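You operate a simulated robot arm through the tools that you are given. There is no shell and no other tool.

The job below is to be done with a simulated two-armed robot. You get a single attempt, and the scene is never put back.

## Task
Take the orange puck and leave it on the grey cover. Then take the purple-band small ring on the top of the cooling bench and put it away on the top of the workbench. Then take the small bright ring on the top of the workbench and put it away in the ring tray. Then shut the middle drawer of the workbench. Then put two of the green tins from the counter of the stock rack on the top of the gauge bench. Then close the right drawer of the gauge bench. Then turn the depth knob to 3 mm. Then take the orange-band small ring and put it on the white plate. Then fetch the tiny box from the top of the wash bench and set it on the catch tray. Then take the large bright ring on the top of the wash bench and put it away in the ring tray. Then take the middle inner ring on the top of the cooling bench and put it away on the inside of the top tray. The order counts. Set down upright: green tin.

Only the result counts: the job must be done as asked and must still hold three seconds after the hand-in. Knocking over, shifting, dropping, spilling or breaking anything else fails it. Lids that push on must go on centred and level and be pressed home; caps that screw on are set level and turned clockwise until they are tight.

## Robot
Two 6-joint arms with three-finger grippers on one trunk, on a base that moves. Base frame: it is fixed to the floor where the robot stands at the start and does not move with it; the origin is under the middle of the robot, x ahead of it, y to its left, z up. Readings come in m, degrees, newtons and seconds.
The left shoulder is at the start at [0.04, 0.147, 1.356], the right one opposite. With the tool pointing down near the work surface each hand reaches from about 0.34 to 0.56 m from the robot's upright axis, wherever it stands, measured 20 degrees to its own side. Places, roughly: catch tray (25x19x8 cm) [0.6, -1, 0.9]; depth knob [-2.1, -4.1, 0.9]; green tin [-7, -3.5, 1]; grey cover [2.75, -1.5, 0.75]; inside of the top tray [-4.2, 0.3, 0.9]; large bright ring (6x6x3 cm) [1.1, -1, 0.9]; middle drawer of the workbench [0.1, -3.4, 0.7]; middle inner ring (4x4x3 cm) [2.9, -1.5, 0.9]; orange puck [2.75, -1.25, 0.75]; orange-band small ring (5x5x2 cm) [0, -3.6, 0.9]; purple-band small ring (5x5x2 cm) [2.8, -1.1, 0.9]; right drawer of the gauge bench [-5.6, -4.7, 0.8]; ring tray (33x22 cm) [-1.36, -2.26, 0.86]; small bright ring (5x5x2 cm) [0.4, -3.5, 0.9]; tiny box [0.75, -1, 1]; top of the gauge bench [-4.8, -5, 0.9]; top of the workbench [0.7, -3.6, 0.9]; white plate (7x7x2 cm) [-2.4, -4.1, 0.9]. Payload 2.69 kg a hand.
The tool frame of a hand sits at the grasp point between the pads (the TCP): z along the fingers, y along the line on which they close. The tips reach 0.029 m beyond it. The gripper opens to 0.12 m; its body begins 0.078 m behind the TCP.
Orientation is that of the tool frame in the base frame, as [roll, pitch, yaw] about the fixed x, y, z axes, in that order (R = Rz(yaw) Ry(pitch) Rx(roll)). With the fingers straight down and closing along the base's y, the tool's x points along the base's -x, its y along +y and its z along -z.

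## Interface
- The arms move only by the tool move_arm. It takes "left_motion", "right_motion" or both (then of equal length, played together; a hand with none holds still); each is a list of rows, each an object of numbers (a shift or turn left out is 0, a gripper value left out holds the last): "x", "y", "z": the shift along the base's x, y, z in units of 40 mm (1.0 is 40 mm); "ax", "ay", "az": the turn, a rotation vector about the base's x, y, z in units of 5 degrees (1.0 is 5 degrees); "claw": the opening, from 0 (shut) to 1 (fully open). In form: [{"x": .., "y": .., "z": .., "ax": .., "ay": .., "az": .., "claw": ..}, ...]. A call has 1 to 20 rows; each row shifts and turns the commanded pose from where the row before left it. A call with a number of a shift or a turn outside -1 to 1 is refused whole. A row lasts 0.2 s, in which the tool goes at most 0.05 m and 8.6 degrees; a call with a longer step from one row to the next is refused whole, and so is a gripper value outside its range. A pose out of reach is approached as far as the arm can. The call stops where the force on the tool passes 40 N (or 10 N more than at its start, if that is more) or the arm is blocked; 0.2 s more then pass. The fingers move at their own pace (about 0.0961 m/s each) and stop on an object; they squeeze with about 33 N. The grip force told is the motor's: it shows also when the fingers shut on nothing. Time passes only in rows, and 0.2 s behind the last, so rows that do not move let the fingers close. It gives the time, the measured TCP pose, the force on the tool (base axes), the opening and the grip force at its end, in the units of the frame above (readings bear some noise), with the torque about the TCP (base axes, N m) and any sound that the robot's microphone picked up.
- Cameras (640 x 400 px; columns grow to the right, rows downward): "scene" is now at [0.1056, -0.0086, 1.5787]; the picture's right is [-0.09, -1.00, 0.00], its down [-0.64, 0.06, -0.76] and it looks along [0.76, -0.07, -0.65] (base axes); focal length 267 px, centre (320, 200). "left" rides on the left gripper at [0.063, 0, -0.104] in its tool frame; the picture's right is [0.00, 1.00, 0.00], its down [-0.83, 0.00, -0.56] and it looks along [-0.56, 0.00, 0.83] (tool axes); focal length 275 px, centre (320, 200). "right" rides on the right gripper at [0.063, 0, -0.104] in its tool frame; the picture's right is [0.00, 1.00, 0.00], its down [-0.83, 0.00, -0.56] and it looks along [-0.56, 0.00, 0.83] (tool axes); focal length 275 px, centre (320, 200).
- get_image(camera): a new picture of that camera. No time passes.
- raise_lower(by): moves the trunk up (or, below 0, down) by that many m; the arms and the scene camera ride with it, the base frame stays. It gives what a move gives, with no picture.
- roll_base(legs): drives the robot by 1 to 6 legs, each [ahead, turn to the left] in m and degrees, along the robot's own axes; the way and the turn of a leg run together, so that a leg with both is an arc; at most 1.5 m and 180 degrees a leg. The arms and the cameras ride along, it lands a little off, and it stops where it bumps. It gives what a move gives.
- pan_tilt(pan, tilt): turns the head with the scene camera to pan (to the left, within 86 degrees either way) and tilt (down, from -29 to 69), counted from straight ahead of the robot. It gives what a move gives.
- point_at(camera, pixels): there is no depth. For up to 12 entries [column, row, z] of the newest picture of that camera ("zoom" is the newest enlarged one), the place [x, y] in the base frame at which the ray of that pixel passes the height z, good to about 0.002 m. No time passes.
- close_up(camera, box): a new picture of the part [left, top, right, bottom] of that camera's present view, enlarged. No time passes.
- sign_off(): hands the job in; it is judged then, once.

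Leave the grippers open and the arms clear of the work at the hand-in unless told otherwise.

The tools are called after "Call:" as a command line: name --argument value ..., lists and objects as JSON in quotes. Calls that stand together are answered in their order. move_arm: Moves the arms, as the interface text tells. Its arguments: {"type":"object","properties":{"left_motion":{"type":"array"},"right_motion":{"type":"array"}},"required":[]} The other tools are called the same way: raise_lower (by) moves the trunk up or down; roll_base (legs) drives the base; pan_tilt (pan, tilt) turns the head that bears the scene camera; get_image (camera) takes a picture; point_at (camera, pixels) gives the place at which the rays of pixels pass given heights; close_up (camera, box) takes an enlarged picture of a part of a camera's view; sign_off () hands the job in.

At the start:

```text
t: 0.0
left_tool_pos: [0.508, 0.211, 1.0314]
left_tcp_rot: [-179.9, -0.1, -179.9]
left_contact_force: [-0.5, 0.3, -0.6]
left_ft_torque: [0.0, -0.03, 0.0]
left_grip_width: 0.1201
left_gripper_force: 0.0
right_tool_pos: [0.5016, -0.2088, 1.0318]
right_tcp_rot: [180.0, 0.0, 180.0]
right_contact_force: [0.1, 0.3, -0.2]
right_ft_torque: [-0.01, -0.01, 0.0]
right_grip_width: 0.1202
right_gripper_force: 0.1
trunk travel left (down, up): [-0.483, 0.014]
robot x, y, heading: [-0.0013, -0.003, 0.1]
head pan, tilt (commanded): [-5.2, 40.2]
```

scene: 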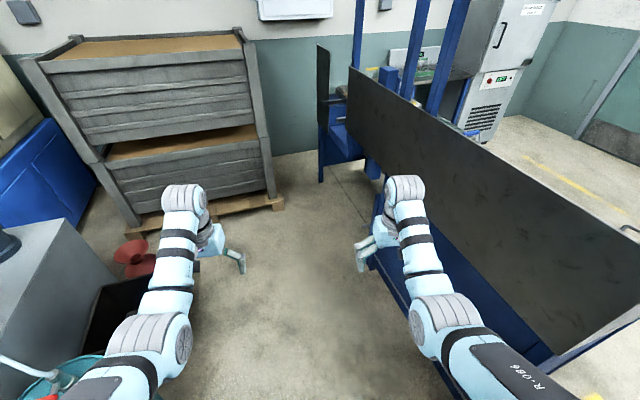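
right: 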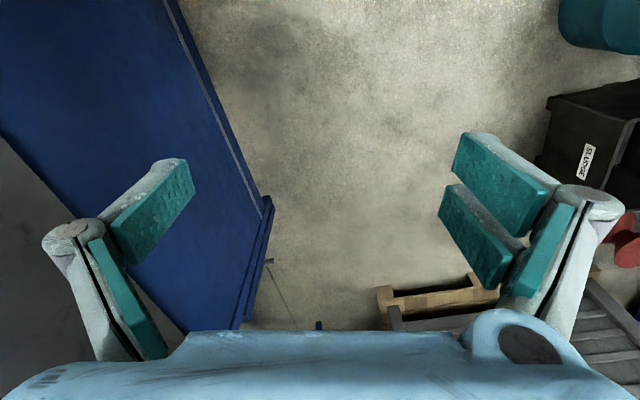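
left: 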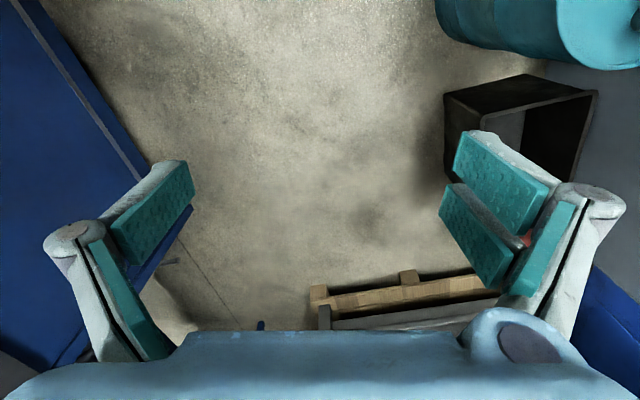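

I start by looking around: the first picture shows crates ahead-left and a bench with a dark back panel to the right. I pan the head to survey.

Call:
pan_tilt --pan -60 --tilt 30

Call:
get_image --camera "scene"

Call:
pan_tilt --pan -20 --tilt 20

Call:
get_image --camera "scene"

Call:
pan_tilt --pan 70 --tilt 25

Call:
get_image --camera "scene"

```text
t: 1.2
left_tool_pos: [0.5083, 0.2099, 1.0317]
left_tcp_rot: [-179.9, 0.0, -180.0]
left_contact_force: [0.0, -0.7, 0.1]
left_ft_torque: [0.03, -0.06, -0.01]
left_grip_width: 0.1198
left_gripper_force: 0.0
right_tool_pos: [0.5016, -0.21, 1.0313]
right_tcp_rot: [-180.0, -0.1, -180.0]
right_contact_force: [-0.6, -0.6, -0.1]
right_ft_torque: [-0.03, 0.0, 0.0]
right_grip_width: 0.12
right_gripper_force: 0.1
trunk travel left (down, up): [-0.483, 0.014]
robot x, y, heading: [-0.0029, 0.0023, -0.1]
head pan, tilt (commanded): [-60.0, 30.0]
```

```text
taken
```

scene: 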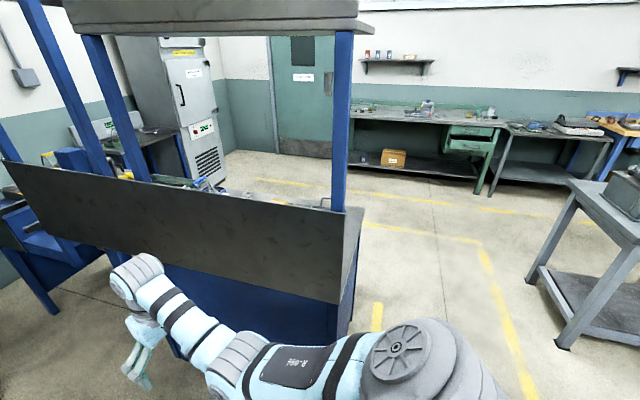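

```text
t: 2.3
left_tool_pos: [0.5076, 0.2096, 1.0311]
left_tcp_rot: [-180.0, -0.1, -179.9]
left_contact_force: [0.8, 0.9, -0.2]
left_ft_torque: [0.01, 0.01, 0.02]
left_grip_width: 0.1199
left_gripper_force: 0.1
right_tool_pos: [0.5002, -0.2087, 1.0317]
right_tcp_rot: [-180.0, -0.1, -179.9]
right_contact_force: [-0.5, -0.3, 0.5]
right_ft_torque: [-0.01, 0.02, -0.05]
right_grip_width: 0.1197
right_gripper_force: 0.0
trunk travel left (down, up): [-0.483, 0.014]
robot x, y, heading: [0.0002, 0.0009, 0.0]
head pan, tilt (commanded): [-20.0, 20.0]
```

```text
taken
```

scene: 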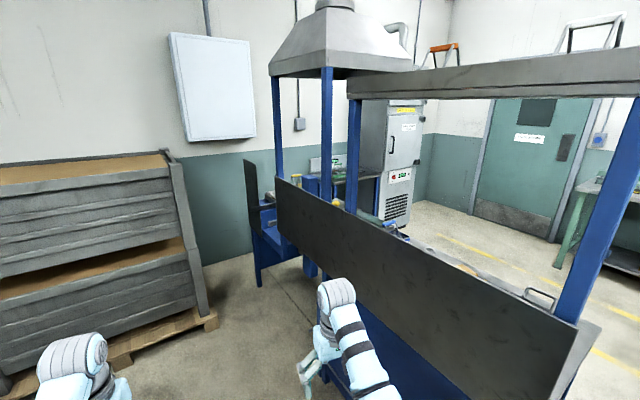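

```text
t: 4.0
left_tool_pos: [0.5079, 0.2099, 1.0315]
left_tcp_rot: [-180.0, 0.1, -180.0]
left_contact_force: [0.3, -0.1, -0.3]
left_ft_torque: [-0.02, 0.02, 0.01]
left_grip_width: 0.1196
left_gripper_force: 0.1
right_tool_pos: [0.5009, -0.2096, 1.0322]
right_tcp_rot: [-180.0, -0.1, -180.0]
right_contact_force: [-0.2, -0.1, -0.3]
right_ft_torque: [-0.01, 0.02, -0.01]
right_grip_width: 0.1201
right_gripper_force: 0.0
trunk travel left (down, up): [-0.483, 0.014]
robot x, y, heading: [0.0003, 0.0019, 0.1]
head pan, tilt (commanded): [70.0, 25.0]
```

```text
taken
```

scene: 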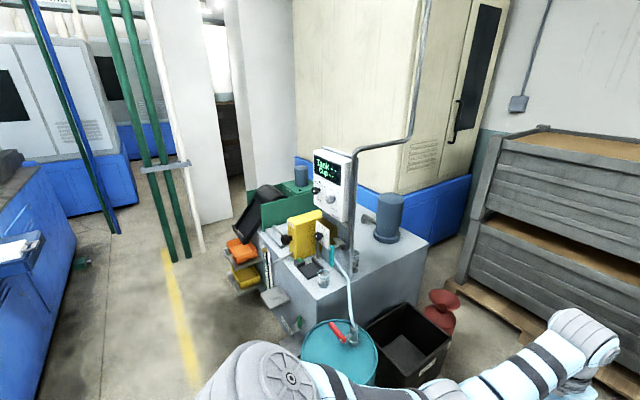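

The wash bench stands to the right with its back panel toward me; I need to go round it. I look right again to measure the bench's end and the floor way.

Call:
pan_tilt --pan -80 --tilt 35

Call:
get_image --camera "scene"

```text
t: 6.3
left_tool_pos: [0.5077, 0.2096, 1.0326]
left_tcp_rot: [180.0, 0.0, 180.0]
left_contact_force: [-0.3, -0.6, 0.1]
left_ft_torque: [0.0, -0.01, -0.02]
left_grip_width: 0.12
left_gripper_force: 0.0
right_tool_pos: [0.5019, -0.2089, 1.0305]
right_tcp_rot: [180.0, -0.1, -180.0]
right_contact_force: [-0.1, -0.6, -0.7]
right_ft_torque: [-0.02, -0.01, -0.02]
right_grip_width: 0.1198
right_gripper_force: 0.1
trunk travel left (down, up): [-0.483, 0.014]
robot x, y, heading: [0.0021, -0.0023, -0.2]
head pan, tilt (commanded): [-80.0, 35.0]
```

```text
taken
```

scene: 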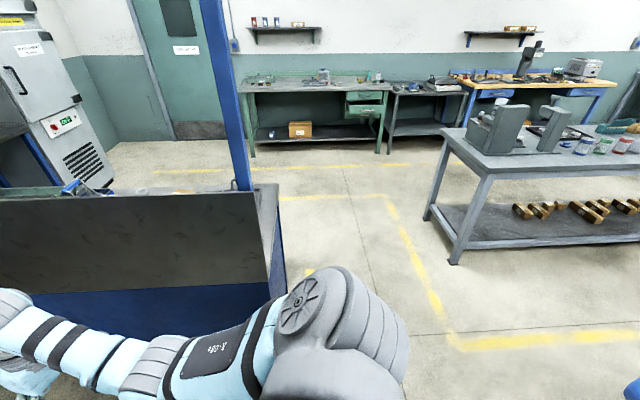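

The bench's west end shows at column ~278 and a grey table's leg foot at (455,262). I measure floor points and corners.

Call:
point_at --camera "scene" --pixels '[[278, 185, 0.9], [268, 290, 0.9], [285, 290, 0.0], [455, 262, 0.0], [427, 217, 0.0], [253, 157, 0.0], [378, 152, 0.0], [447, 348, 0.0], [393, 195, 0.0], [441, 150, 0.85], [482, 168, 0.85], [170, 168, 0.0]]'

Call:
pan_tilt --pan -86 --tilt 10

Call:
get_image --camera "scene"

```text
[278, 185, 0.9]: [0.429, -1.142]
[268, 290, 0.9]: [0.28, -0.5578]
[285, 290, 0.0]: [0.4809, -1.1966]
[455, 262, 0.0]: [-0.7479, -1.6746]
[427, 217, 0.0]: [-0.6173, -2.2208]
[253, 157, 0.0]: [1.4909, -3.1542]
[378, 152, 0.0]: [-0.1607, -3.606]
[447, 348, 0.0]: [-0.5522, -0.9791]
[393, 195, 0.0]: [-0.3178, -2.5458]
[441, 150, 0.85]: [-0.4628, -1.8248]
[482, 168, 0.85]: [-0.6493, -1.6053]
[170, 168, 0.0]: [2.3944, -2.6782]
```

```text
t: 7.2
left_tool_pos: [0.5067, 0.2095, 1.0317]
left_tcp_rot: [-179.9, -0.1, -180.0]
left_contact_force: [0.9, 0.5, -0.8]
left_ft_torque: [-0.01, 0.02, -0.03]
left_grip_width: 0.1199
left_gripper_force: 0.0
right_tool_pos: [0.5003, -0.2085, 1.032]
right_tcp_rot: [180.0, 0.0, 179.9]
right_contact_force: [-0.8, 0.3, 0.3]
right_ft_torque: [-0.01, 0.0, 0.05]
right_grip_width: 0.12
right_gripper_force: 0.1
trunk travel left (down, up): [-0.483, 0.014]
robot x, y, heading: [0.0005, -0.0013, -0.2]
head pan, tilt (commanded): [-85.9, 10.0]
```

```text
taken
```

scene: 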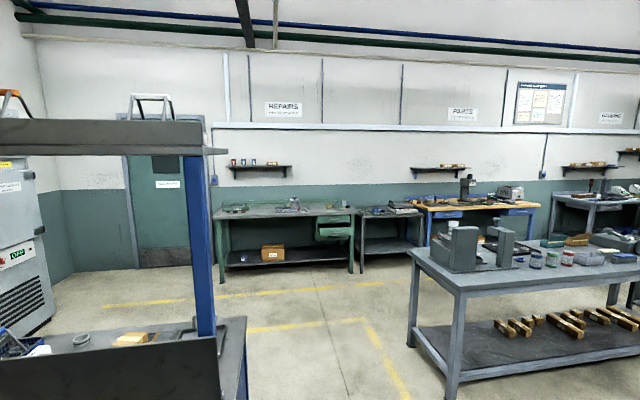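

The gap between the wash bench's west end (x≈0.3–0.43) and the grey table (x≈-0.6) is about 0.9 m wide. Before driving I tuck both arms in (x −0.16, z +0.08).

Call:
move_arm --left_motion '[{"x": -1, "z": 0.5}, {"x": -1, "z": 0.5}, {"x": -1, "z": 0.5}, {"x": -1, "z": 0.5}]' --right_motion '[{"x": -1, "z": 0.5}, {"x": -1, "z": 0.5}, {"x": -1, "z": 0.5}, {"x": -1, "z": 0.5}]'

Call:
pan_tilt --pan -60 --tilt 50

Call:
get_image --camera "scene"

```text
t: 8.2
left_tool_pos: [0.4747, 0.2108, 1.0041]
left_tcp_rot: [180.0, 0.1, 180.0]
left_contact_force: [-0.5, 0.3, 0.2]
left_ft_torque: [-0.01, 0.0, 0.03]
left_grip_width: 0.1198
left_gripper_force: 0.0
left hand out of reach, approached as far as the arm can: row 1, 2, 3, 4
right_tool_pos: [0.4704, -0.2103, 0.9995]
right_tcp_rot: [180.0, 0.1, -180.0]
right_contact_force: [1.4, -0.1, -0.7]
right_ft_torque: [0.04, -0.01, 0.01]
right_grip_width: 0.12
right_gripper_force: 0.0
right hand out of reach, approached as far as the arm can: row 1, 2, 3, 4
trunk travel left (down, up): [-0.483, 0.014]
robot x, y, heading: [0.0001, 0.0003, 0.2]
head pan, tilt (commanded): [-85.9, 10.0]
```

```text
t: 9.3
left_tool_pos: [0.4765, 0.2103, 1.0033]
left_tcp_rot: [180.0, 0.0, 179.9]
left_contact_force: [0.3, 0.4, -0.1]
left_ft_torque: [0.01, 0.02, -0.01]
left_grip_width: 0.12
left_gripper_force: 0.0
right_tool_pos: [0.4703, -0.21, 0.9987]
right_tcp_rot: [-180.0, 0.0, -180.0]
right_contact_force: [0.1, 0.5, 0.2]
right_ft_torque: [0.03, -0.03, -0.02]
right_grip_width: 0.1199
right_gripper_force: 0.1
trunk travel left (down, up): [-0.483, 0.014]
robot x, y, heading: [0.0015, 0.0017, -0.1]
head pan, tilt (commanded): [-60.0, 50.0]
```

```text
taken
```

scene: 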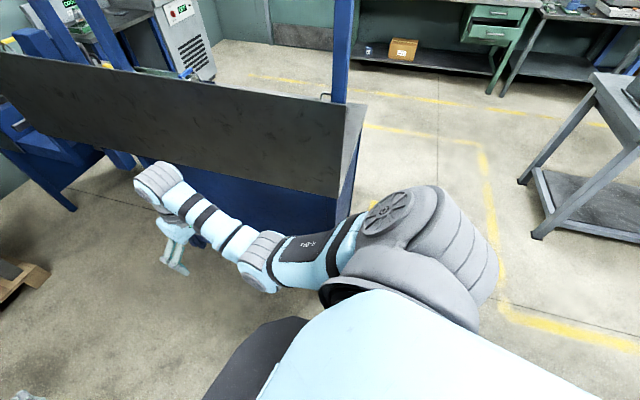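

The arms could only tuck a little (x≈0.47). The back panel is tall, so I'll turn slightly right to see what's behind before backing off.

Call:
roll_base --legs '[[0, -20]]'

Call:
pan_tilt --pan -86 --tilt 35

Call:
get_image --camera "scene"

Call:
pan_tilt --pan 86 --tilt 35

Call:
get_image --camera "scene"

```text
t: 10.8
left_tool_pos: [0.5199, 0.0334, 1.0043]
left_tcp_rot: [179.9, 0.1, 159.8]
left_contact_force: [-0.1, 0.8, 0.0]
left_ft_torque: [0.0, 0.0, -0.01]
left_grip_width: 0.1203
left_gripper_force: 0.1
right_tool_pos: [0.3697, -0.3594, 0.9978]
right_tcp_rot: [-179.9, 0.0, 159.8]
right_contact_force: [0.6, -0.6, -0.2]
right_ft_torque: [0.02, -0.02, -0.01]
right_grip_width: 0.1201
right_gripper_force: 0.1
trunk travel left (down, up): [-0.483, 0.014]
robot x, y, heading: [-0.0003, 0.0008, -20.1]
head pan, tilt (commanded): [-60.0, 50.0]
```

```text
t: 11.7
left_tool_pos: [0.5194, 0.0334, 1.0042]
left_tcp_rot: [179.9, 0.1, 159.9]
left_contact_force: [0.0, 0.2, 0.0]
left_ft_torque: [-0.01, -0.01, 0.0]
left_grip_width: 0.1198
left_gripper_force: 0.1
right_tool_pos: [0.3691, -0.3592, 0.9984]
right_tcp_rot: [-180.0, 0.0, 159.8]
right_contact_force: [-0.8, 0.5, -0.3]
right_ft_torque: [0.01, 0.02, -0.02]
right_grip_width: 0.1201
right_gripper_force: 0.0
trunk travel left (down, up): [-0.483, 0.014]
robot x, y, heading: [0.0016, -0.003, -20.1]
head pan, tilt (commanded): [-85.9, 35.0]
```

```text
taken
```

scene: 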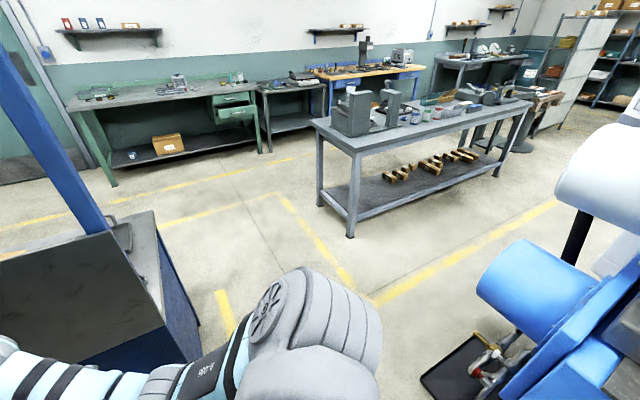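

```text
t: 14.3
left_tool_pos: [0.5198, 0.0336, 1.0035]
left_tcp_rot: [180.0, 0.0, 159.7]
left_contact_force: [0.1, 0.7, -0.3]
left_ft_torque: [0.04, 0.01, -0.02]
left_grip_width: 0.1202
left_gripper_force: 0.0
right_tool_pos: [0.37, -0.3601, 0.9995]
right_tcp_rot: [180.0, 0.0, 159.7]
right_contact_force: [0.6, -1.0, -0.7]
right_ft_torque: [0.01, -0.01, 0.02]
right_grip_width: 0.1199
right_gripper_force: 0.1
trunk travel left (down, up): [-0.483, 0.014]
robot x, y, heading: [-0.0005, 0.0006, -20.2]
head pan, tilt (commanded): [85.9, 35.0]
```

```text
taken
```

scene: 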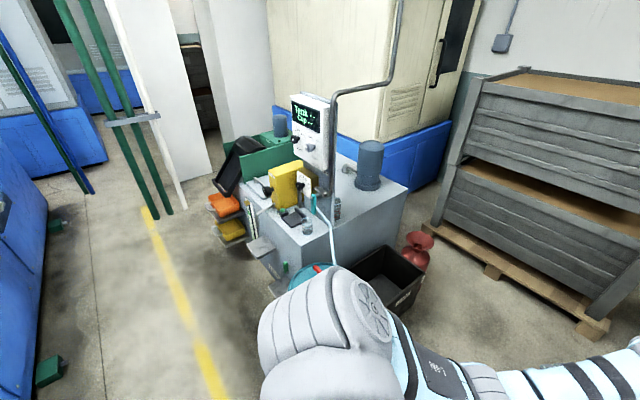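

A blue machine with a floor drip tray lies behind right. I look again to measure how near it is.

Call:
pan_tilt --pan -86 --tilt 40

Call:
get_image --camera "scene"

Call:
point_at --camera "scene" --pixels '[[421, 350, 0.0], [478, 300, 0.0], [500, 395, 0.5], [480, 250, 0.8], [350, 205, 0.0], [150, 215, 0.9], [165, 290, 0.9], [200, 300, 0.0]]'

```text
t: 16.9
left_tool_pos: [0.5199, 0.0329, 1.0034]
left_tcp_rot: [180.0, -0.1, 159.9]
left_contact_force: [0.1, -0.1, 0.1]
left_ft_torque: [0.01, 0.04, -0.01]
left_grip_width: 0.1202
left_gripper_force: 0.2
right_tool_pos: [0.3687, -0.3588, 0.9987]
right_tcp_rot: [180.0, 0.0, 159.9]
right_contact_force: [1.4, 0.0, 0.2]
right_ft_torque: [-0.03, 0.0, -0.03]
right_grip_width: 0.1201
right_gripper_force: 0.0
trunk travel left (down, up): [-0.483, 0.014]
robot x, y, heading: [-0.0026, -0.0021, -20.0]
head pan, tilt (commanded): [-85.9, 40.0]
```

```text
taken
```

scene: 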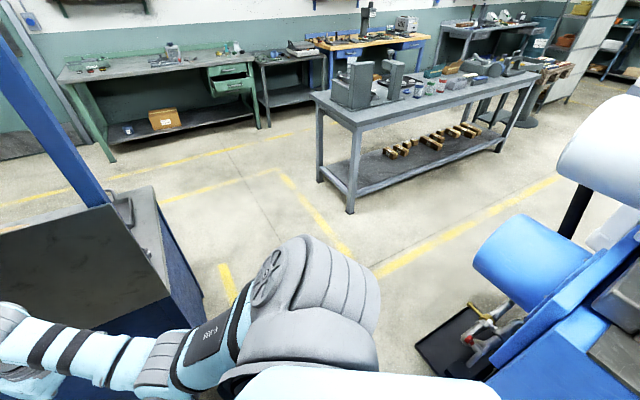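

```text
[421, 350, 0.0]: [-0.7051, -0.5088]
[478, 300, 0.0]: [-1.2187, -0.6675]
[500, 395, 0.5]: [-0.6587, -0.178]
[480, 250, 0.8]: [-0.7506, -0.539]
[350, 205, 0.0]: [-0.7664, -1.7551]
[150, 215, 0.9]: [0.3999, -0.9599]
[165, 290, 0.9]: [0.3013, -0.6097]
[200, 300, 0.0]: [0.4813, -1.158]
```

The machine behind begins at x≈-0.65, the panel at x≈0.28. I back up 0.15 m, turn to heading −90° and look before driving south.

Call:
roll_base --legs '[[-0.15, 0], [0, -70]]'

Call:
pan_tilt --pan 0 --tilt 35

Call:
get_image --camera "scene"

Call:
point_at --camera "scene" --pixels '[[320, 200, 0.0], [320, 300, 0.0]]'

```text
t: 21.2
left_tool_pos: [0.0734, -0.4256, 1.0035]
left_tcp_rot: [179.8, 0.0, 90.3]
left_contact_force: [-0.1, -0.4, 0.5]
left_ft_torque: [0.0, 0.01, 0.02]
left_grip_width: 0.12
left_gripper_force: 0.1
right_tool_pos: [-0.3469, -0.4208, 0.9986]
right_tcp_rot: [-179.9, 0.0, 90.2]
right_contact_force: [0.7, 0.9, -0.1]
right_ft_torque: [0.0, 0.01, 0.0]
right_grip_width: 0.1199
right_gripper_force: 0.0
trunk travel left (down, up): [-0.483, 0.014]
robot x, y, heading: [-0.1398, 0.0487, -89.7]
head pan, tilt (commanded): [-85.9, 40.0]
```

```text
t: 22.8
left_tool_pos: [0.0732, -0.4244, 1.0034]
left_tcp_rot: [180.0, 0.0, 90.2]
left_contact_force: [0.7, -0.3, 0.3]
left_ft_torque: [0.01, -0.01, 0.0]
left_grip_width: 0.12
left_gripper_force: 0.0
right_tool_pos: [-0.3474, -0.4196, 0.9984]
right_tcp_rot: [-180.0, 0.0, 90.2]
right_contact_force: [0.3, -0.1, -0.5]
right_ft_torque: [-0.01, -0.06, 0.02]
right_grip_width: 0.1199
right_gripper_force: 0.0
trunk travel left (down, up): [-0.483, 0.014]
robot x, y, heading: [-0.1433, 0.0504, -89.9]
head pan, tilt (commanded): [0.0, 35.0]
```

```text
taken
```

scene: 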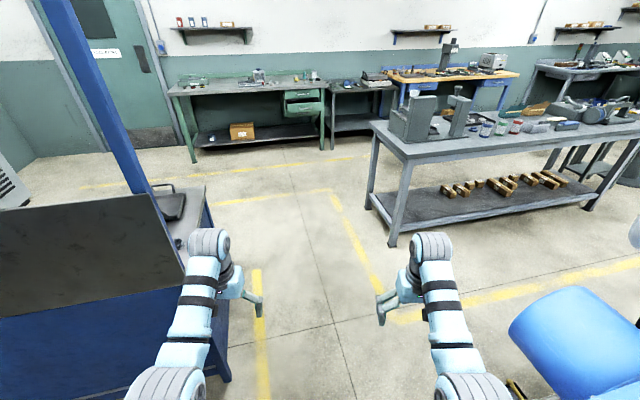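

```text
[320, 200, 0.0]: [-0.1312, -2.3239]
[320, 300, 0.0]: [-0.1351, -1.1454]
```

The way is clear between the wash bench on the left and the table on the right. I drive 1.5 m ahead (to y≈-1.45).

Call:
roll_base --legs '[[1.5, 0]]'

Call:
pan_tilt --pan 80 --tilt 30

Call:
get_image --camera "scene"

Call:
pan_tilt --pan -60 --tilt 30

Call:
get_image --camera "scene"

```text
t: 30.4
left_tool_pos: [0.0841, -1.9438, 1.0047]
left_tcp_rot: [-180.0, -0.1, 90.3]
left_contact_force: [1.2, 0.2, -0.5]
left_ft_torque: [-0.05, 0.01, 0.03]
left_grip_width: 0.1199
left_gripper_force: 0.0
right_tool_pos: [-0.3361, -1.9411, 0.9985]
right_tcp_rot: [-180.0, 0.0, 90.4]
right_contact_force: [-0.4, 0.7, -0.9]
right_ft_torque: [0.0, 0.03, -0.02]
right_grip_width: 0.1199
right_gripper_force: 0.1
trunk travel left (down, up): [-0.483, 0.014]
robot x, y, heading: [-0.1308, -1.4714, -89.6]
head pan, tilt (commanded): [0.0, 35.0]
```

```text
t: 31.9
left_tool_pos: [0.0834, -1.9455, 1.0046]
left_tcp_rot: [-179.9, 0.0, 90.4]
left_contact_force: [-0.4, 0.2, 0.3]
left_ft_torque: [0.03, -0.02, -0.02]
left_grip_width: 0.1201
left_gripper_force: 0.1
right_tool_pos: [-0.3348, -1.9423, 0.9982]
right_tcp_rot: [-180.0, -0.1, 90.3]
right_contact_force: [0.6, 0.5, -0.6]
right_ft_torque: [-0.02, -0.01, 0.0]
right_grip_width: 0.12
right_gripper_force: 0.0
trunk travel left (down, up): [-0.483, 0.014]
robot x, y, heading: [-0.1328, -1.4695, -89.7]
head pan, tilt (commanded): [80.0, 30.0]
```

```text
taken
```

scene: 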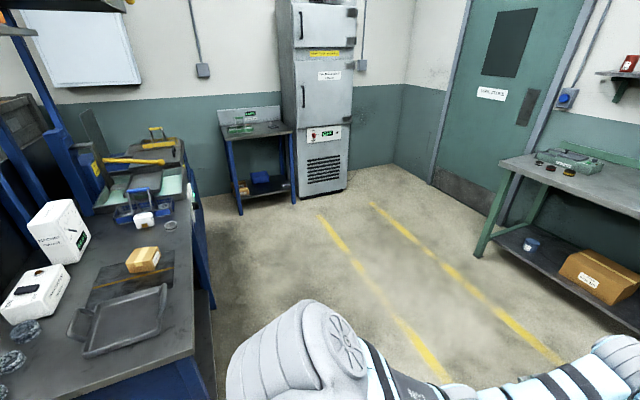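

```text
t: 34.1
left_tool_pos: [0.0836, -1.944, 1.0043]
left_tcp_rot: [-180.0, -0.1, 90.4]
left_contact_force: [1.3, 0.5, -0.2]
left_ft_torque: [-0.01, 0.02, -0.01]
left_grip_width: 0.1198
left_gripper_force: 0.0
right_tool_pos: [-0.3362, -1.9425, 0.999]
right_tcp_rot: [179.9, 0.0, 90.4]
right_contact_force: [-0.2, 0.5, 0.0]
right_ft_torque: [0.01, 0.0, -0.01]
right_grip_width: 0.1196
right_gripper_force: 0.0
trunk travel left (down, up): [-0.483, 0.014]
robot x, y, heading: [-0.1304, -1.4714, -89.7]
head pan, tilt (commanded): [-60.0, 30.0]
```

```text
taken
```

scene: 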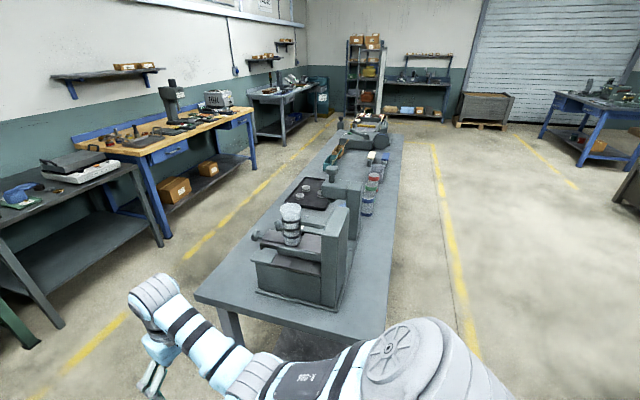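

I see the cooling bench ahead (blue-legged table at pixel (250,160)) and the wash bench items on the left. I move 0.3 m further, turn left to face east and look.

Call:
roll_base --legs '[[0.3, 0], [0, 90]]'

Call:
pan_tilt --pan 10 --tilt 30

Call:
get_image --camera "scene"

Call:
point_at --camera "scene" --pixels '[[320, 200, 0.0], [320, 250, 0.0]]'

```text
t: 39.9
left_tool_pos: [0.3542, -1.5755, 1.0038]
left_tcp_rot: [180.0, -0.1, 177.8]
left_contact_force: [-0.1, -0.2, -0.2]
left_ft_torque: [0.02, 0.0, 0.01]
left_grip_width: 0.12
left_gripper_force: 0.0
right_tool_pos: [0.334, -1.9954, 0.999]
right_tcp_rot: [-180.0, 0.0, 177.9]
right_contact_force: [-1.4, 0.0, -1.0]
right_ft_torque: [-0.01, 0.0, 0.0]
right_grip_width: 0.1198
right_gripper_force: 0.0
trunk travel left (down, up): [-0.483, 0.014]
robot x, y, heading: [-0.1265, -1.7709, -2.1]
head pan, tilt (commanded): [-60.0, 30.0]
```

```text
t: 41.3
left_tool_pos: [0.3549, -1.577, 1.0049]
left_tcp_rot: [179.9, 0.0, 177.9]
left_contact_force: [-0.8, 0.4, -0.5]
left_ft_torque: [-0.03, 0.02, 0.03]
left_grip_width: 0.1201
left_gripper_force: 0.1
right_tool_pos: [0.3334, -1.995, 0.9981]
right_tcp_rot: [180.0, 0.1, 177.9]
right_contact_force: [-0.3, -0.4, -0.4]
right_ft_torque: [-0.01, 0.02, 0.0]
right_grip_width: 0.1198
right_gripper_force: 0.0
trunk travel left (down, up): [-0.483, 0.014]
robot x, y, heading: [-0.1227, -1.7696, -2.2]
head pan, tilt (commanded): [10.0, 30.0]
```

```text
taken
```

scene: 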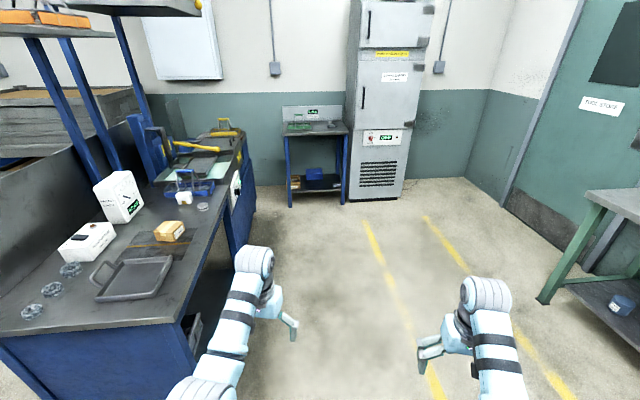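

```text
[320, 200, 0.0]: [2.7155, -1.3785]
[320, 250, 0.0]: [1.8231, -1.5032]
```

The cooling bench is ahead at columns 283–348. I measure its legs and top corners.

Call:
point_at --camera "scene" --pixels '[[290, 207, 0.0], [343, 203, 0.0], [284, 137, 0.9], [350, 134, 0.9], [290, 123, 0.9], [243, 215, 0.0], [250, 185, 0.0], [170, 322, 0.9], [212, 225, 0.9], [243, 160, 0.9], [535, 302, 0.0], [585, 195, 0.9]]'

Call:
close_up --camera "scene" --box '[260, 90, 380, 210]'

Call:
close_up --camera "scene" --box '[0, 90, 280, 330]'

```text
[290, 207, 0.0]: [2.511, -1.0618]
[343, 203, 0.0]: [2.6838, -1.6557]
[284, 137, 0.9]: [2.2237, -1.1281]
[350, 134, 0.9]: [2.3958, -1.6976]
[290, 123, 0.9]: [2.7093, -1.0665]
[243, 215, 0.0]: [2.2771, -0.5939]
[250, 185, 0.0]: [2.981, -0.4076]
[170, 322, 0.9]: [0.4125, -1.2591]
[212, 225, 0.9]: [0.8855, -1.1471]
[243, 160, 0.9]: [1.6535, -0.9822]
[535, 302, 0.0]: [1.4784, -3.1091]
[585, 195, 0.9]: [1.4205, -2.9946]
```

```text
3.33 times, centred on (320, 150) of scene
```

zoom: 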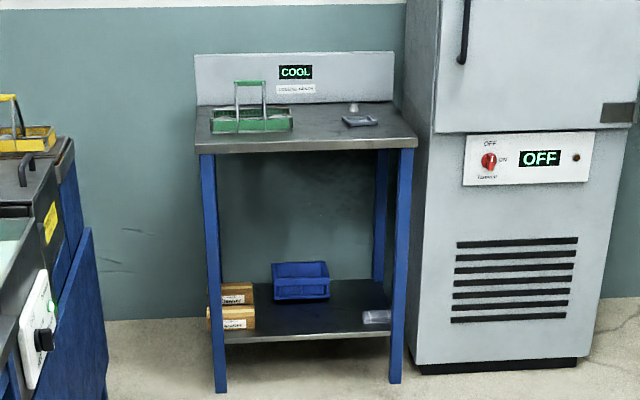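

```text
1.67 times, centred on (140, 210) of scene
```

zoom: 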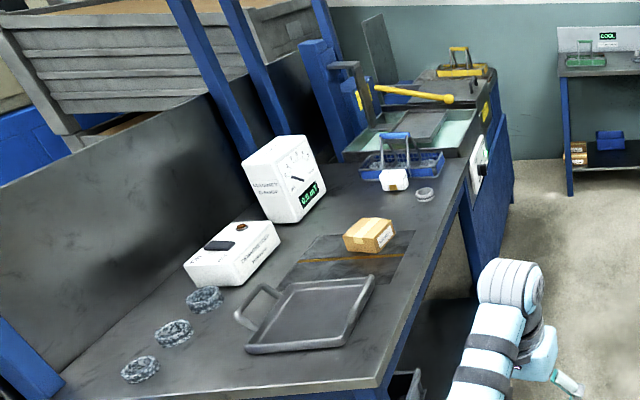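

The bench's front legs are at (2.51,-1.06) and (2.68,-1.66), so the room is turned ~15° from the base frame. I drive ~1.95 m toward it, ending facing 15°.

Call:
roll_base --legs '[[0, 7], [1.0, 0], [0.95, 0], [0, 10]]'

Call:
pan_tilt --pan 0 --tilt 35

Call:
get_image --camera "scene"

Call:
close_up --camera "scene" --box '[200, 60, 480, 240]'

```text
t: 52.3
left_tool_pos: [2.2141, -1.2877, 1.0027]
left_tcp_rot: [179.9, 0.0, -165.0]
left_contact_force: [-0.4, -0.4, 0.0]
left_ft_torque: [0.03, 0.0, 0.02]
left_grip_width: 0.1201
left_gripper_force: 0.2
right_tool_pos: [2.3201, -1.6951, 0.9986]
right_tcp_rot: [179.9, 0.0, -164.9]
right_contact_force: [0.1, 0.0, 0.0]
right_ft_torque: [-0.01, 0.01, -0.01]
right_grip_width: 0.12
right_gripper_force: 0.0
trunk travel left (down, up): [-0.483, 0.014]
robot x, y, heading: [1.8071, -1.6141, 15.0]
head pan, tilt (commanded): [10.0, 30.0]
```

```text
t: 53.0
left_tool_pos: [2.2143, -1.2874, 1.0046]
left_tcp_rot: [-180.0, 0.0, -164.9]
left_contact_force: [0.4, -1.1, -0.1]
left_ft_torque: [-0.03, -0.01, 0.01]
left_grip_width: 0.1197
left_gripper_force: 0.1
right_tool_pos: [2.3189, -1.6932, 0.9983]
right_tcp_rot: [180.0, 0.0, -164.9]
right_contact_force: [-0.3, -0.1, 0.9]
right_ft_torque: [0.01, 0.03, 0.0]
right_grip_width: 0.12
right_gripper_force: 0.1
trunk travel left (down, up): [-0.483, 0.014]
robot x, y, heading: [1.8118, -1.6151, 15.2]
head pan, tilt (commanded): [0.0, 35.0]
```

```text
taken
```

scene: 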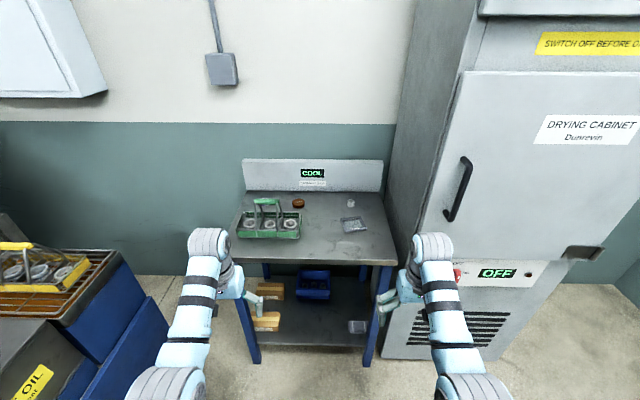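

```text
2.22 times, centred on (340, 150) of scene
```

zoom: 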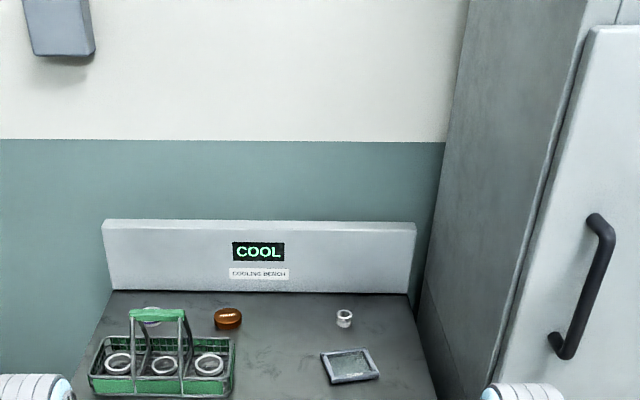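

Now I see the orange puck at (298,202), the inner ring at (350,203), the grey cover at (354,225) and the green basket at (268,222). I find the bench height by comparing foot and top corners.

Call:
point_at --camera "scene" --pixels '[[255, 362, 0.0], [371, 363, 0.0], [229, 255, 0.75], [229, 255, 0.8], [229, 255, 0.85], [396, 262, 0.75], [396, 262, 0.8], [396, 262, 0.85], [298, 203, 0.8], [350, 205, 0.8], [354, 225, 0.8], [262, 200, 0.8]]'

```text
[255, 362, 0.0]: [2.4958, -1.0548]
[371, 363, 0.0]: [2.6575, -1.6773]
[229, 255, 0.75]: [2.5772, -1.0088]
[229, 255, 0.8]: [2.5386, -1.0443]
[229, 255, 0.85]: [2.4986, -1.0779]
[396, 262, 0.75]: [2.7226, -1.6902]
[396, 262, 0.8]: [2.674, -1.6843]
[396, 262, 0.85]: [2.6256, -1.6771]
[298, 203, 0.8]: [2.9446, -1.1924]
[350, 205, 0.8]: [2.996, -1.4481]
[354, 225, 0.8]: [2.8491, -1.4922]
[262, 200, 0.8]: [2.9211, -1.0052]
```

Bench top is about z≈0.85. I try lifting both hands for clearance over the basket handle before moving closer.

Call:
move_arm --left_motion '[{"z": 1}]' --right_motion '[{"z": 1}]'

```text
t: 53.4
left_tool_pos: [2.2357, -1.2815, 1.0271]
left_tcp_rot: [-179.9, -0.1, -164.9]
left_contact_force: [-0.5, 0.1, 0.0]
left_ft_torque: [0.0, 0.04, -0.01]
left_grip_width: 0.1202
left_gripper_force: 0.0
left hand out of reach, approached as far as the arm can: row 1
right_tool_pos: [2.3393, -1.687, 1.0202]
right_tcp_rot: [180.0, -0.1, -164.9]
right_contact_force: [1.4, -0.2, -0.6]
right_ft_torque: [-0.05, -0.01, 0.02]
right_grip_width: 0.1203
right_gripper_force: 0.1
right hand out of reach, approached as far as the arm can: row 1
trunk travel left (down, up): [-0.483, 0.014]
robot x, y, heading: [1.8095, -1.6148, 15.1]
head pan, tilt (commanded): [0.0, 35.0]
```

Lifting is limited at this radius. I look down to see my own base's outline and the room in front of me.

Call:
pan_tilt --pan 0 --tilt 69

Call:
get_image --camera "scene"

Call:
get_image --camera "left"

```text
t: 54.4
left_tool_pos: [2.2353, -1.2811, 1.0266]
left_tcp_rot: [-180.0, 0.0, -165.0]
left_contact_force: [-0.5, 0.2, -0.5]
left_ft_torque: [-0.02, 0.0, 0.01]
left_grip_width: 0.1201
left_gripper_force: 0.0
right_tool_pos: [2.3384, -1.6872, 1.0198]
right_tcp_rot: [-180.0, -0.1, -164.8]
right_contact_force: [0.5, 0.3, 1.1]
right_ft_torque: [0.02, -0.04, 0.0]
right_grip_width: 0.1201
right_gripper_force: 0.1
trunk travel left (down, up): [-0.483, 0.014]
robot x, y, heading: [1.8077, -1.6121, 15.1]
head pan, tilt (commanded): [0.0, 68.8]
```

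```text
taken
```

scene: 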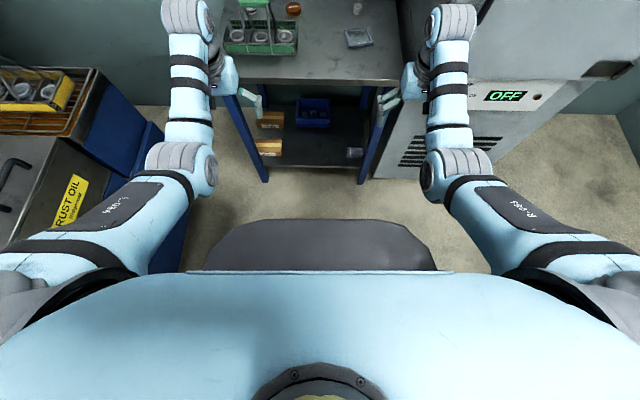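

```text
taken
```

left: 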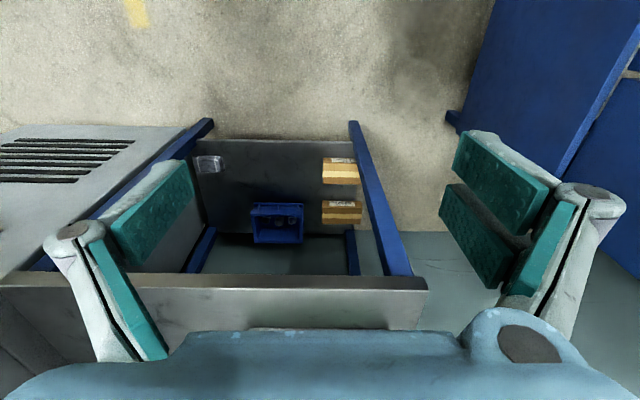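

The grey shape at (320,220–270) is my base front. I measure how far ahead it reaches.

Call:
point_at --camera "scene" --pixels '[[320, 219, 0.1], [320, 219, 0.3], [320, 219, 0.5], [215, 250, 0.3], [430, 250, 0.3], [264, 180, 0.0], [362, 180, 0.0], [223, 85, 0.85], [404, 85, 0.85], [293, 8, 0.86], [357, 40, 0.86], [320, 270, 1.0]]'

```text
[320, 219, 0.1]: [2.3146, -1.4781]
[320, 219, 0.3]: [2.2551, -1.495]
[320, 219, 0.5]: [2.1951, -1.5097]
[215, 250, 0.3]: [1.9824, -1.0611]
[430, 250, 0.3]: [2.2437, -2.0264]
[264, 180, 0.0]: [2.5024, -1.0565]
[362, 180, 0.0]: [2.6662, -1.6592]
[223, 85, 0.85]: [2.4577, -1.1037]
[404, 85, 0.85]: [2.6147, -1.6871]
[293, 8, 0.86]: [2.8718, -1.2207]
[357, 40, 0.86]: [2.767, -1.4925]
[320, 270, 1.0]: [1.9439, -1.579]
```

I raise both hands further while extending slightly forward so they clear the basket handle.

Call:
move_arm --left_motion '[{"x": 0.58, "y": 0.155, "z": 1}, {"x": 0.58, "y": 0.155, "z": 1}, {"x": 0.58, "y": 0.155, "z": 1}, {"x": 0.58, "y": 0.155, "z": 1}]' --right_motion '[{"x": 0.58, "y": 0.155, "z": 1}, {"x": 0.58, "y": 0.155, "z": 1}, {"x": 0.58, "y": 0.155, "z": 1}, {"x": 0.58, "y": 0.155, "z": 1}]'

```text
t: 55.4
left_tool_pos: [2.3069, -1.2609, 1.174]
left_tcp_rot: [180.0, 0.2, -164.9]
left_contact_force: [0.0, 0.1, -0.2]
left_ft_torque: [0.01, -0.03, -0.01]
left_grip_width: 0.1201
left_gripper_force: 0.0
left hand out of reach, approached as far as the arm can: row 1, 4
right_tool_pos: [2.4157, -1.6654, 1.1806]
right_tcp_rot: [-180.0, 0.1, -165.0]
right_contact_force: [-0.5, 0.2, 1.4]
right_ft_torque: [-0.02, -0.01, 0.0]
right_grip_width: 0.1201
right_gripper_force: 0.0
right hand out of reach, approached as far as the arm can: row 1, 4
trunk travel left (down, up): [-0.483, 0.014]
robot x, y, heading: [1.8093, -1.6103, 14.9]
head pan, tilt (commanded): [0.0, 68.8]
```

Hands are now at z≈1.17. I drive 0.3 m closer.

Call:
roll_base --legs '[[0.3, 0]]'

Call:
get_image --camera "scene"

Call:
get_image --camera "left"

Call:
get_image --camera "right"

```text
t: 57.5
left_tool_pos: [2.5942, -1.1849, 1.175]
left_tcp_rot: [-180.0, 0.1, -165.0]
left_contact_force: [0.1, -0.2, 0.6]
left_ft_torque: [-0.02, 0.0, 0.02]
left_grip_width: 0.12
left_gripper_force: 0.0
right_tool_pos: [2.702, -1.5889, 1.1794]
right_tcp_rot: [-179.9, 0.2, -165.0]
right_contact_force: [-1.2, -0.3, 0.3]
right_ft_torque: [0.02, -0.01, -0.01]
right_grip_width: 0.12
right_gripper_force: 0.1
trunk travel left (down, up): [-0.483, 0.014]
robot x, y, heading: [2.0983, -1.5336, 14.8]
head pan, tilt (commanded): [0.0, 68.8]
```

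```text
taken
```

scene: 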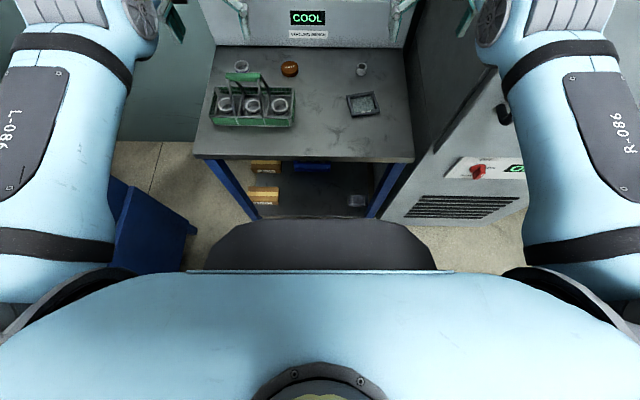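

```text
taken
```

left: 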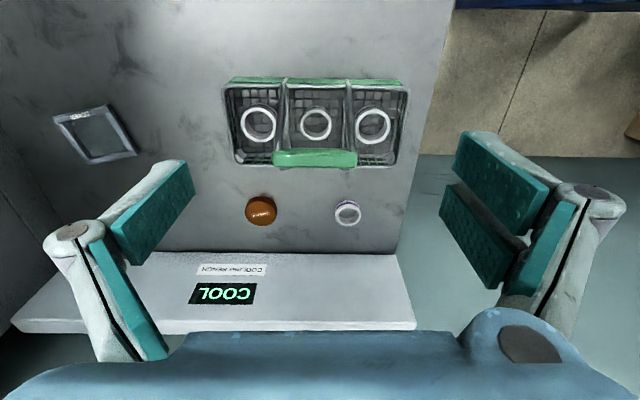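

```text
taken
```

right: 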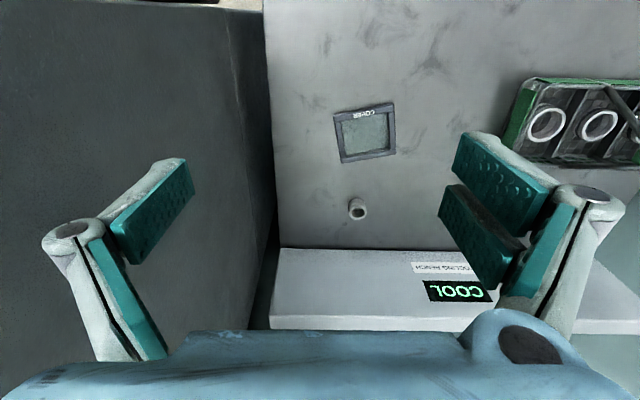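

Both gripper cameras see the puck (left cam (261,210)), the purple-band ring (347,212), and the cover (right cam (365,133)). I triangulate heights using both cameras.

Call:
point_at --camera "scene" --pixels '[[289, 69, 0.8], [289, 69, 0.86], [289, 69, 0.92], [361, 69, 0.8], [361, 69, 0.86], [361, 69, 0.92], [364, 104, 0.8], [364, 104, 0.86], [243, 66, 0.8], [243, 66, 0.86], [206, 154, 0.86], [412, 160, 0.86]]'

Call:
point_at --camera "left" --pixels '[[261, 210, 0.8], [261, 210, 0.86], [261, 210, 0.92], [347, 212, 0.8], [347, 212, 0.86], [347, 212, 0.92], [96, 134, 0.8], [96, 134, 0.86]]'

Call:
point_at --camera "right" --pixels '[[357, 208, 0.8], [357, 208, 0.86], [357, 208, 0.92], [366, 133, 0.8], [366, 133, 0.86], [366, 133, 0.92]]'

```text
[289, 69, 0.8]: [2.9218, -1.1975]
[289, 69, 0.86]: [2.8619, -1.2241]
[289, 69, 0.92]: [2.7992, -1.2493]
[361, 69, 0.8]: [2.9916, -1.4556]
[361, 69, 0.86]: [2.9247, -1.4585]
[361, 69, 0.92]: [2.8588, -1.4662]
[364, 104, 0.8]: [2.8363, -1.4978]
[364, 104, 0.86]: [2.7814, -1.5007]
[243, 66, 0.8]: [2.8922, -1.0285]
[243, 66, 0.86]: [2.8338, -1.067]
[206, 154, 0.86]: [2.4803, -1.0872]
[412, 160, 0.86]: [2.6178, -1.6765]
```

```text
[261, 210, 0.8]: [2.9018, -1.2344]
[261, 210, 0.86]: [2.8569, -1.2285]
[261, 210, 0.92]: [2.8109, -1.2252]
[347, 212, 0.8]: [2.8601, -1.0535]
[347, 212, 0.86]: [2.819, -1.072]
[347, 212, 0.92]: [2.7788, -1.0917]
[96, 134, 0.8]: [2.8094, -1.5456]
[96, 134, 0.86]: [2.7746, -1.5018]
```

```text
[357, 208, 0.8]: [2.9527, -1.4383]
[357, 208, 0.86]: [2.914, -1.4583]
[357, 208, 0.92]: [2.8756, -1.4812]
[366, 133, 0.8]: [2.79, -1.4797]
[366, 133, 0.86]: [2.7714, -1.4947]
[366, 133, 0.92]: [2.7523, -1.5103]
```

Heights agree at z≈0.867: puck (2.855,−1.228), inner ring (2.912,−1.459), cover (2.775,−1.50), purple ring (2.82,−1.07). I need ~0.28 m more; I creep 0.12 m and check for a bump.

Call:
roll_base --legs '[[0.12, 0]]'

Call:
get_image --camera "scene"

```text
t: 58.7
left_tool_pos: [2.7103, -1.1539, 1.178]
left_tcp_rot: [-180.0, 0.5, -165.0]
left_contact_force: [-0.7, -0.2, -0.3]
left_ft_torque: [0.04, -0.04, -0.02]
left_grip_width: 0.1203
left_gripper_force: 0.0
right_tool_pos: [2.8161, -1.5585, 1.1843]
right_tcp_rot: [-179.9, 0.5, -165.1]
right_contact_force: [0.3, -0.7, -1.4]
right_ft_torque: [0.0, 0.02, -0.01]
right_grip_width: 0.12
right_gripper_force: 0.1
trunk travel left (down, up): [-0.483, 0.014]
robot x, y, heading: [2.2119, -1.5094, 15.1]
head pan, tilt (commanded): [0.0, 68.8]
```

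```text
taken
```

scene: 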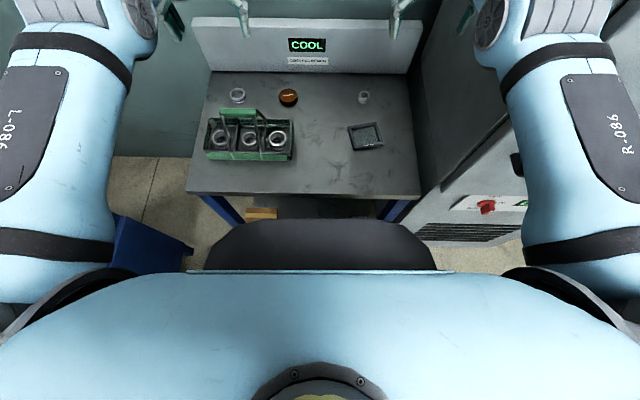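

No bump. Another 0.12 m.

Call:
roll_base --legs '[[0.12, 0]]'

Call:
get_image --camera "scene"

Call:
get_image --camera "left"

Call:
get_image --camera "right"

```text
t: 59.9
left_tool_pos: [2.8255, -1.1234, 1.1829]
left_tcp_rot: [-179.9, 0.8, -165.1]
left_contact_force: [-1.0, 0.1, -1.1]
left_ft_torque: [0.06, -0.11, 0.03]
left_grip_width: 0.12
left_gripper_force: 0.1
right_tool_pos: [2.9303, -1.5276, 1.1893]
right_tcp_rot: [180.0, 0.8, -165.0]
right_contact_force: [-0.6, 0.2, -1.8]
right_ft_torque: [-0.01, 0.04, -0.02]
right_grip_width: 0.1198
right_gripper_force: 0.0
trunk travel left (down, up): [-0.483, 0.014]
robot x, y, heading: [2.3309, -1.4697, 15.0]
head pan, tilt (commanded): [0.0, 68.8]
```

```text
taken
```

scene: 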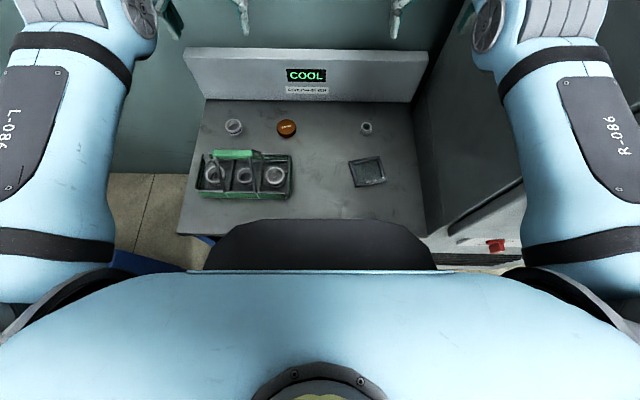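

```text
taken
```

left: 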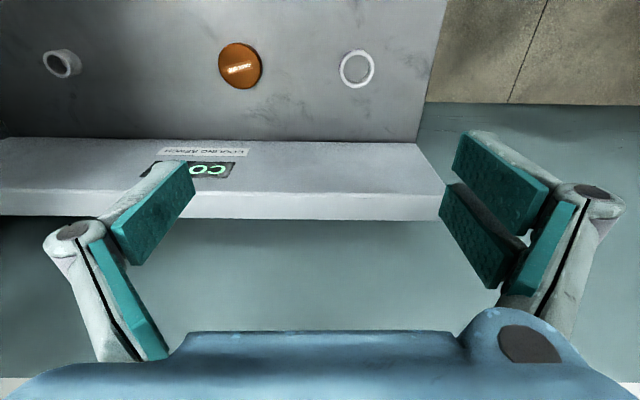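

```text
taken
```

right: 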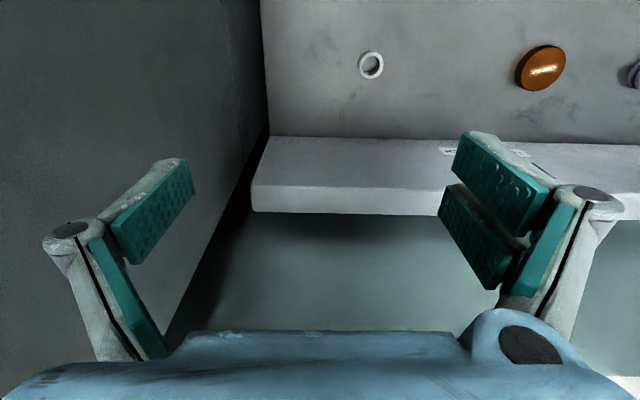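

No bump yet; the puck is 0.57 m ahead and 0.10 m left. I go 0.07 m further.

Call:
roll_base --legs '[[0.07, 0]]'

Call:
get_image --camera "left"

```text
t: 60.8
left_tool_pos: [2.834, -1.1199, 1.1849]
left_tcp_rot: [179.9, 0.9, -165.0]
left_contact_force: [-0.8, -0.8, 0.5]
left_ft_torque: [0.02, -0.08, 0.02]
left_grip_width: 0.1201
left_gripper_force: 0.0
right_tool_pos: [2.9402, -1.5258, 1.1898]
right_tcp_rot: [-179.9, 1.0, -165.1]
right_contact_force: [-0.7, 0.0, -0.7]
right_ft_torque: [0.02, -0.1, 0.0]
right_grip_width: 0.1197
right_gripper_force: 0.0
trunk travel left (down, up): [-0.483, 0.014]
robot x, y, heading: [2.3404, -1.4681, 14.9]
head pan, tilt (commanded): [0.0, 68.8]
stopped in leg 1: the robot was blocked; the commanded pose is now the measured one
```

```text
taken
```

left: 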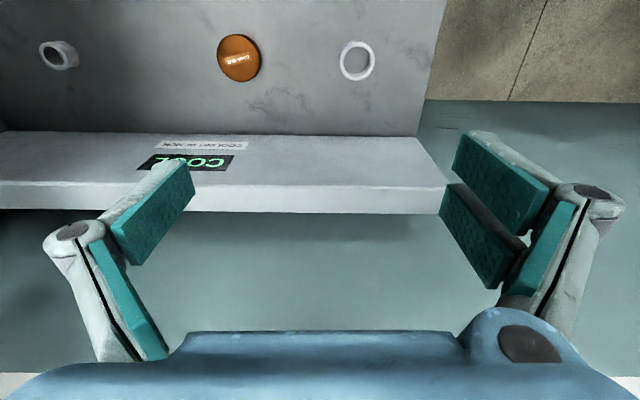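

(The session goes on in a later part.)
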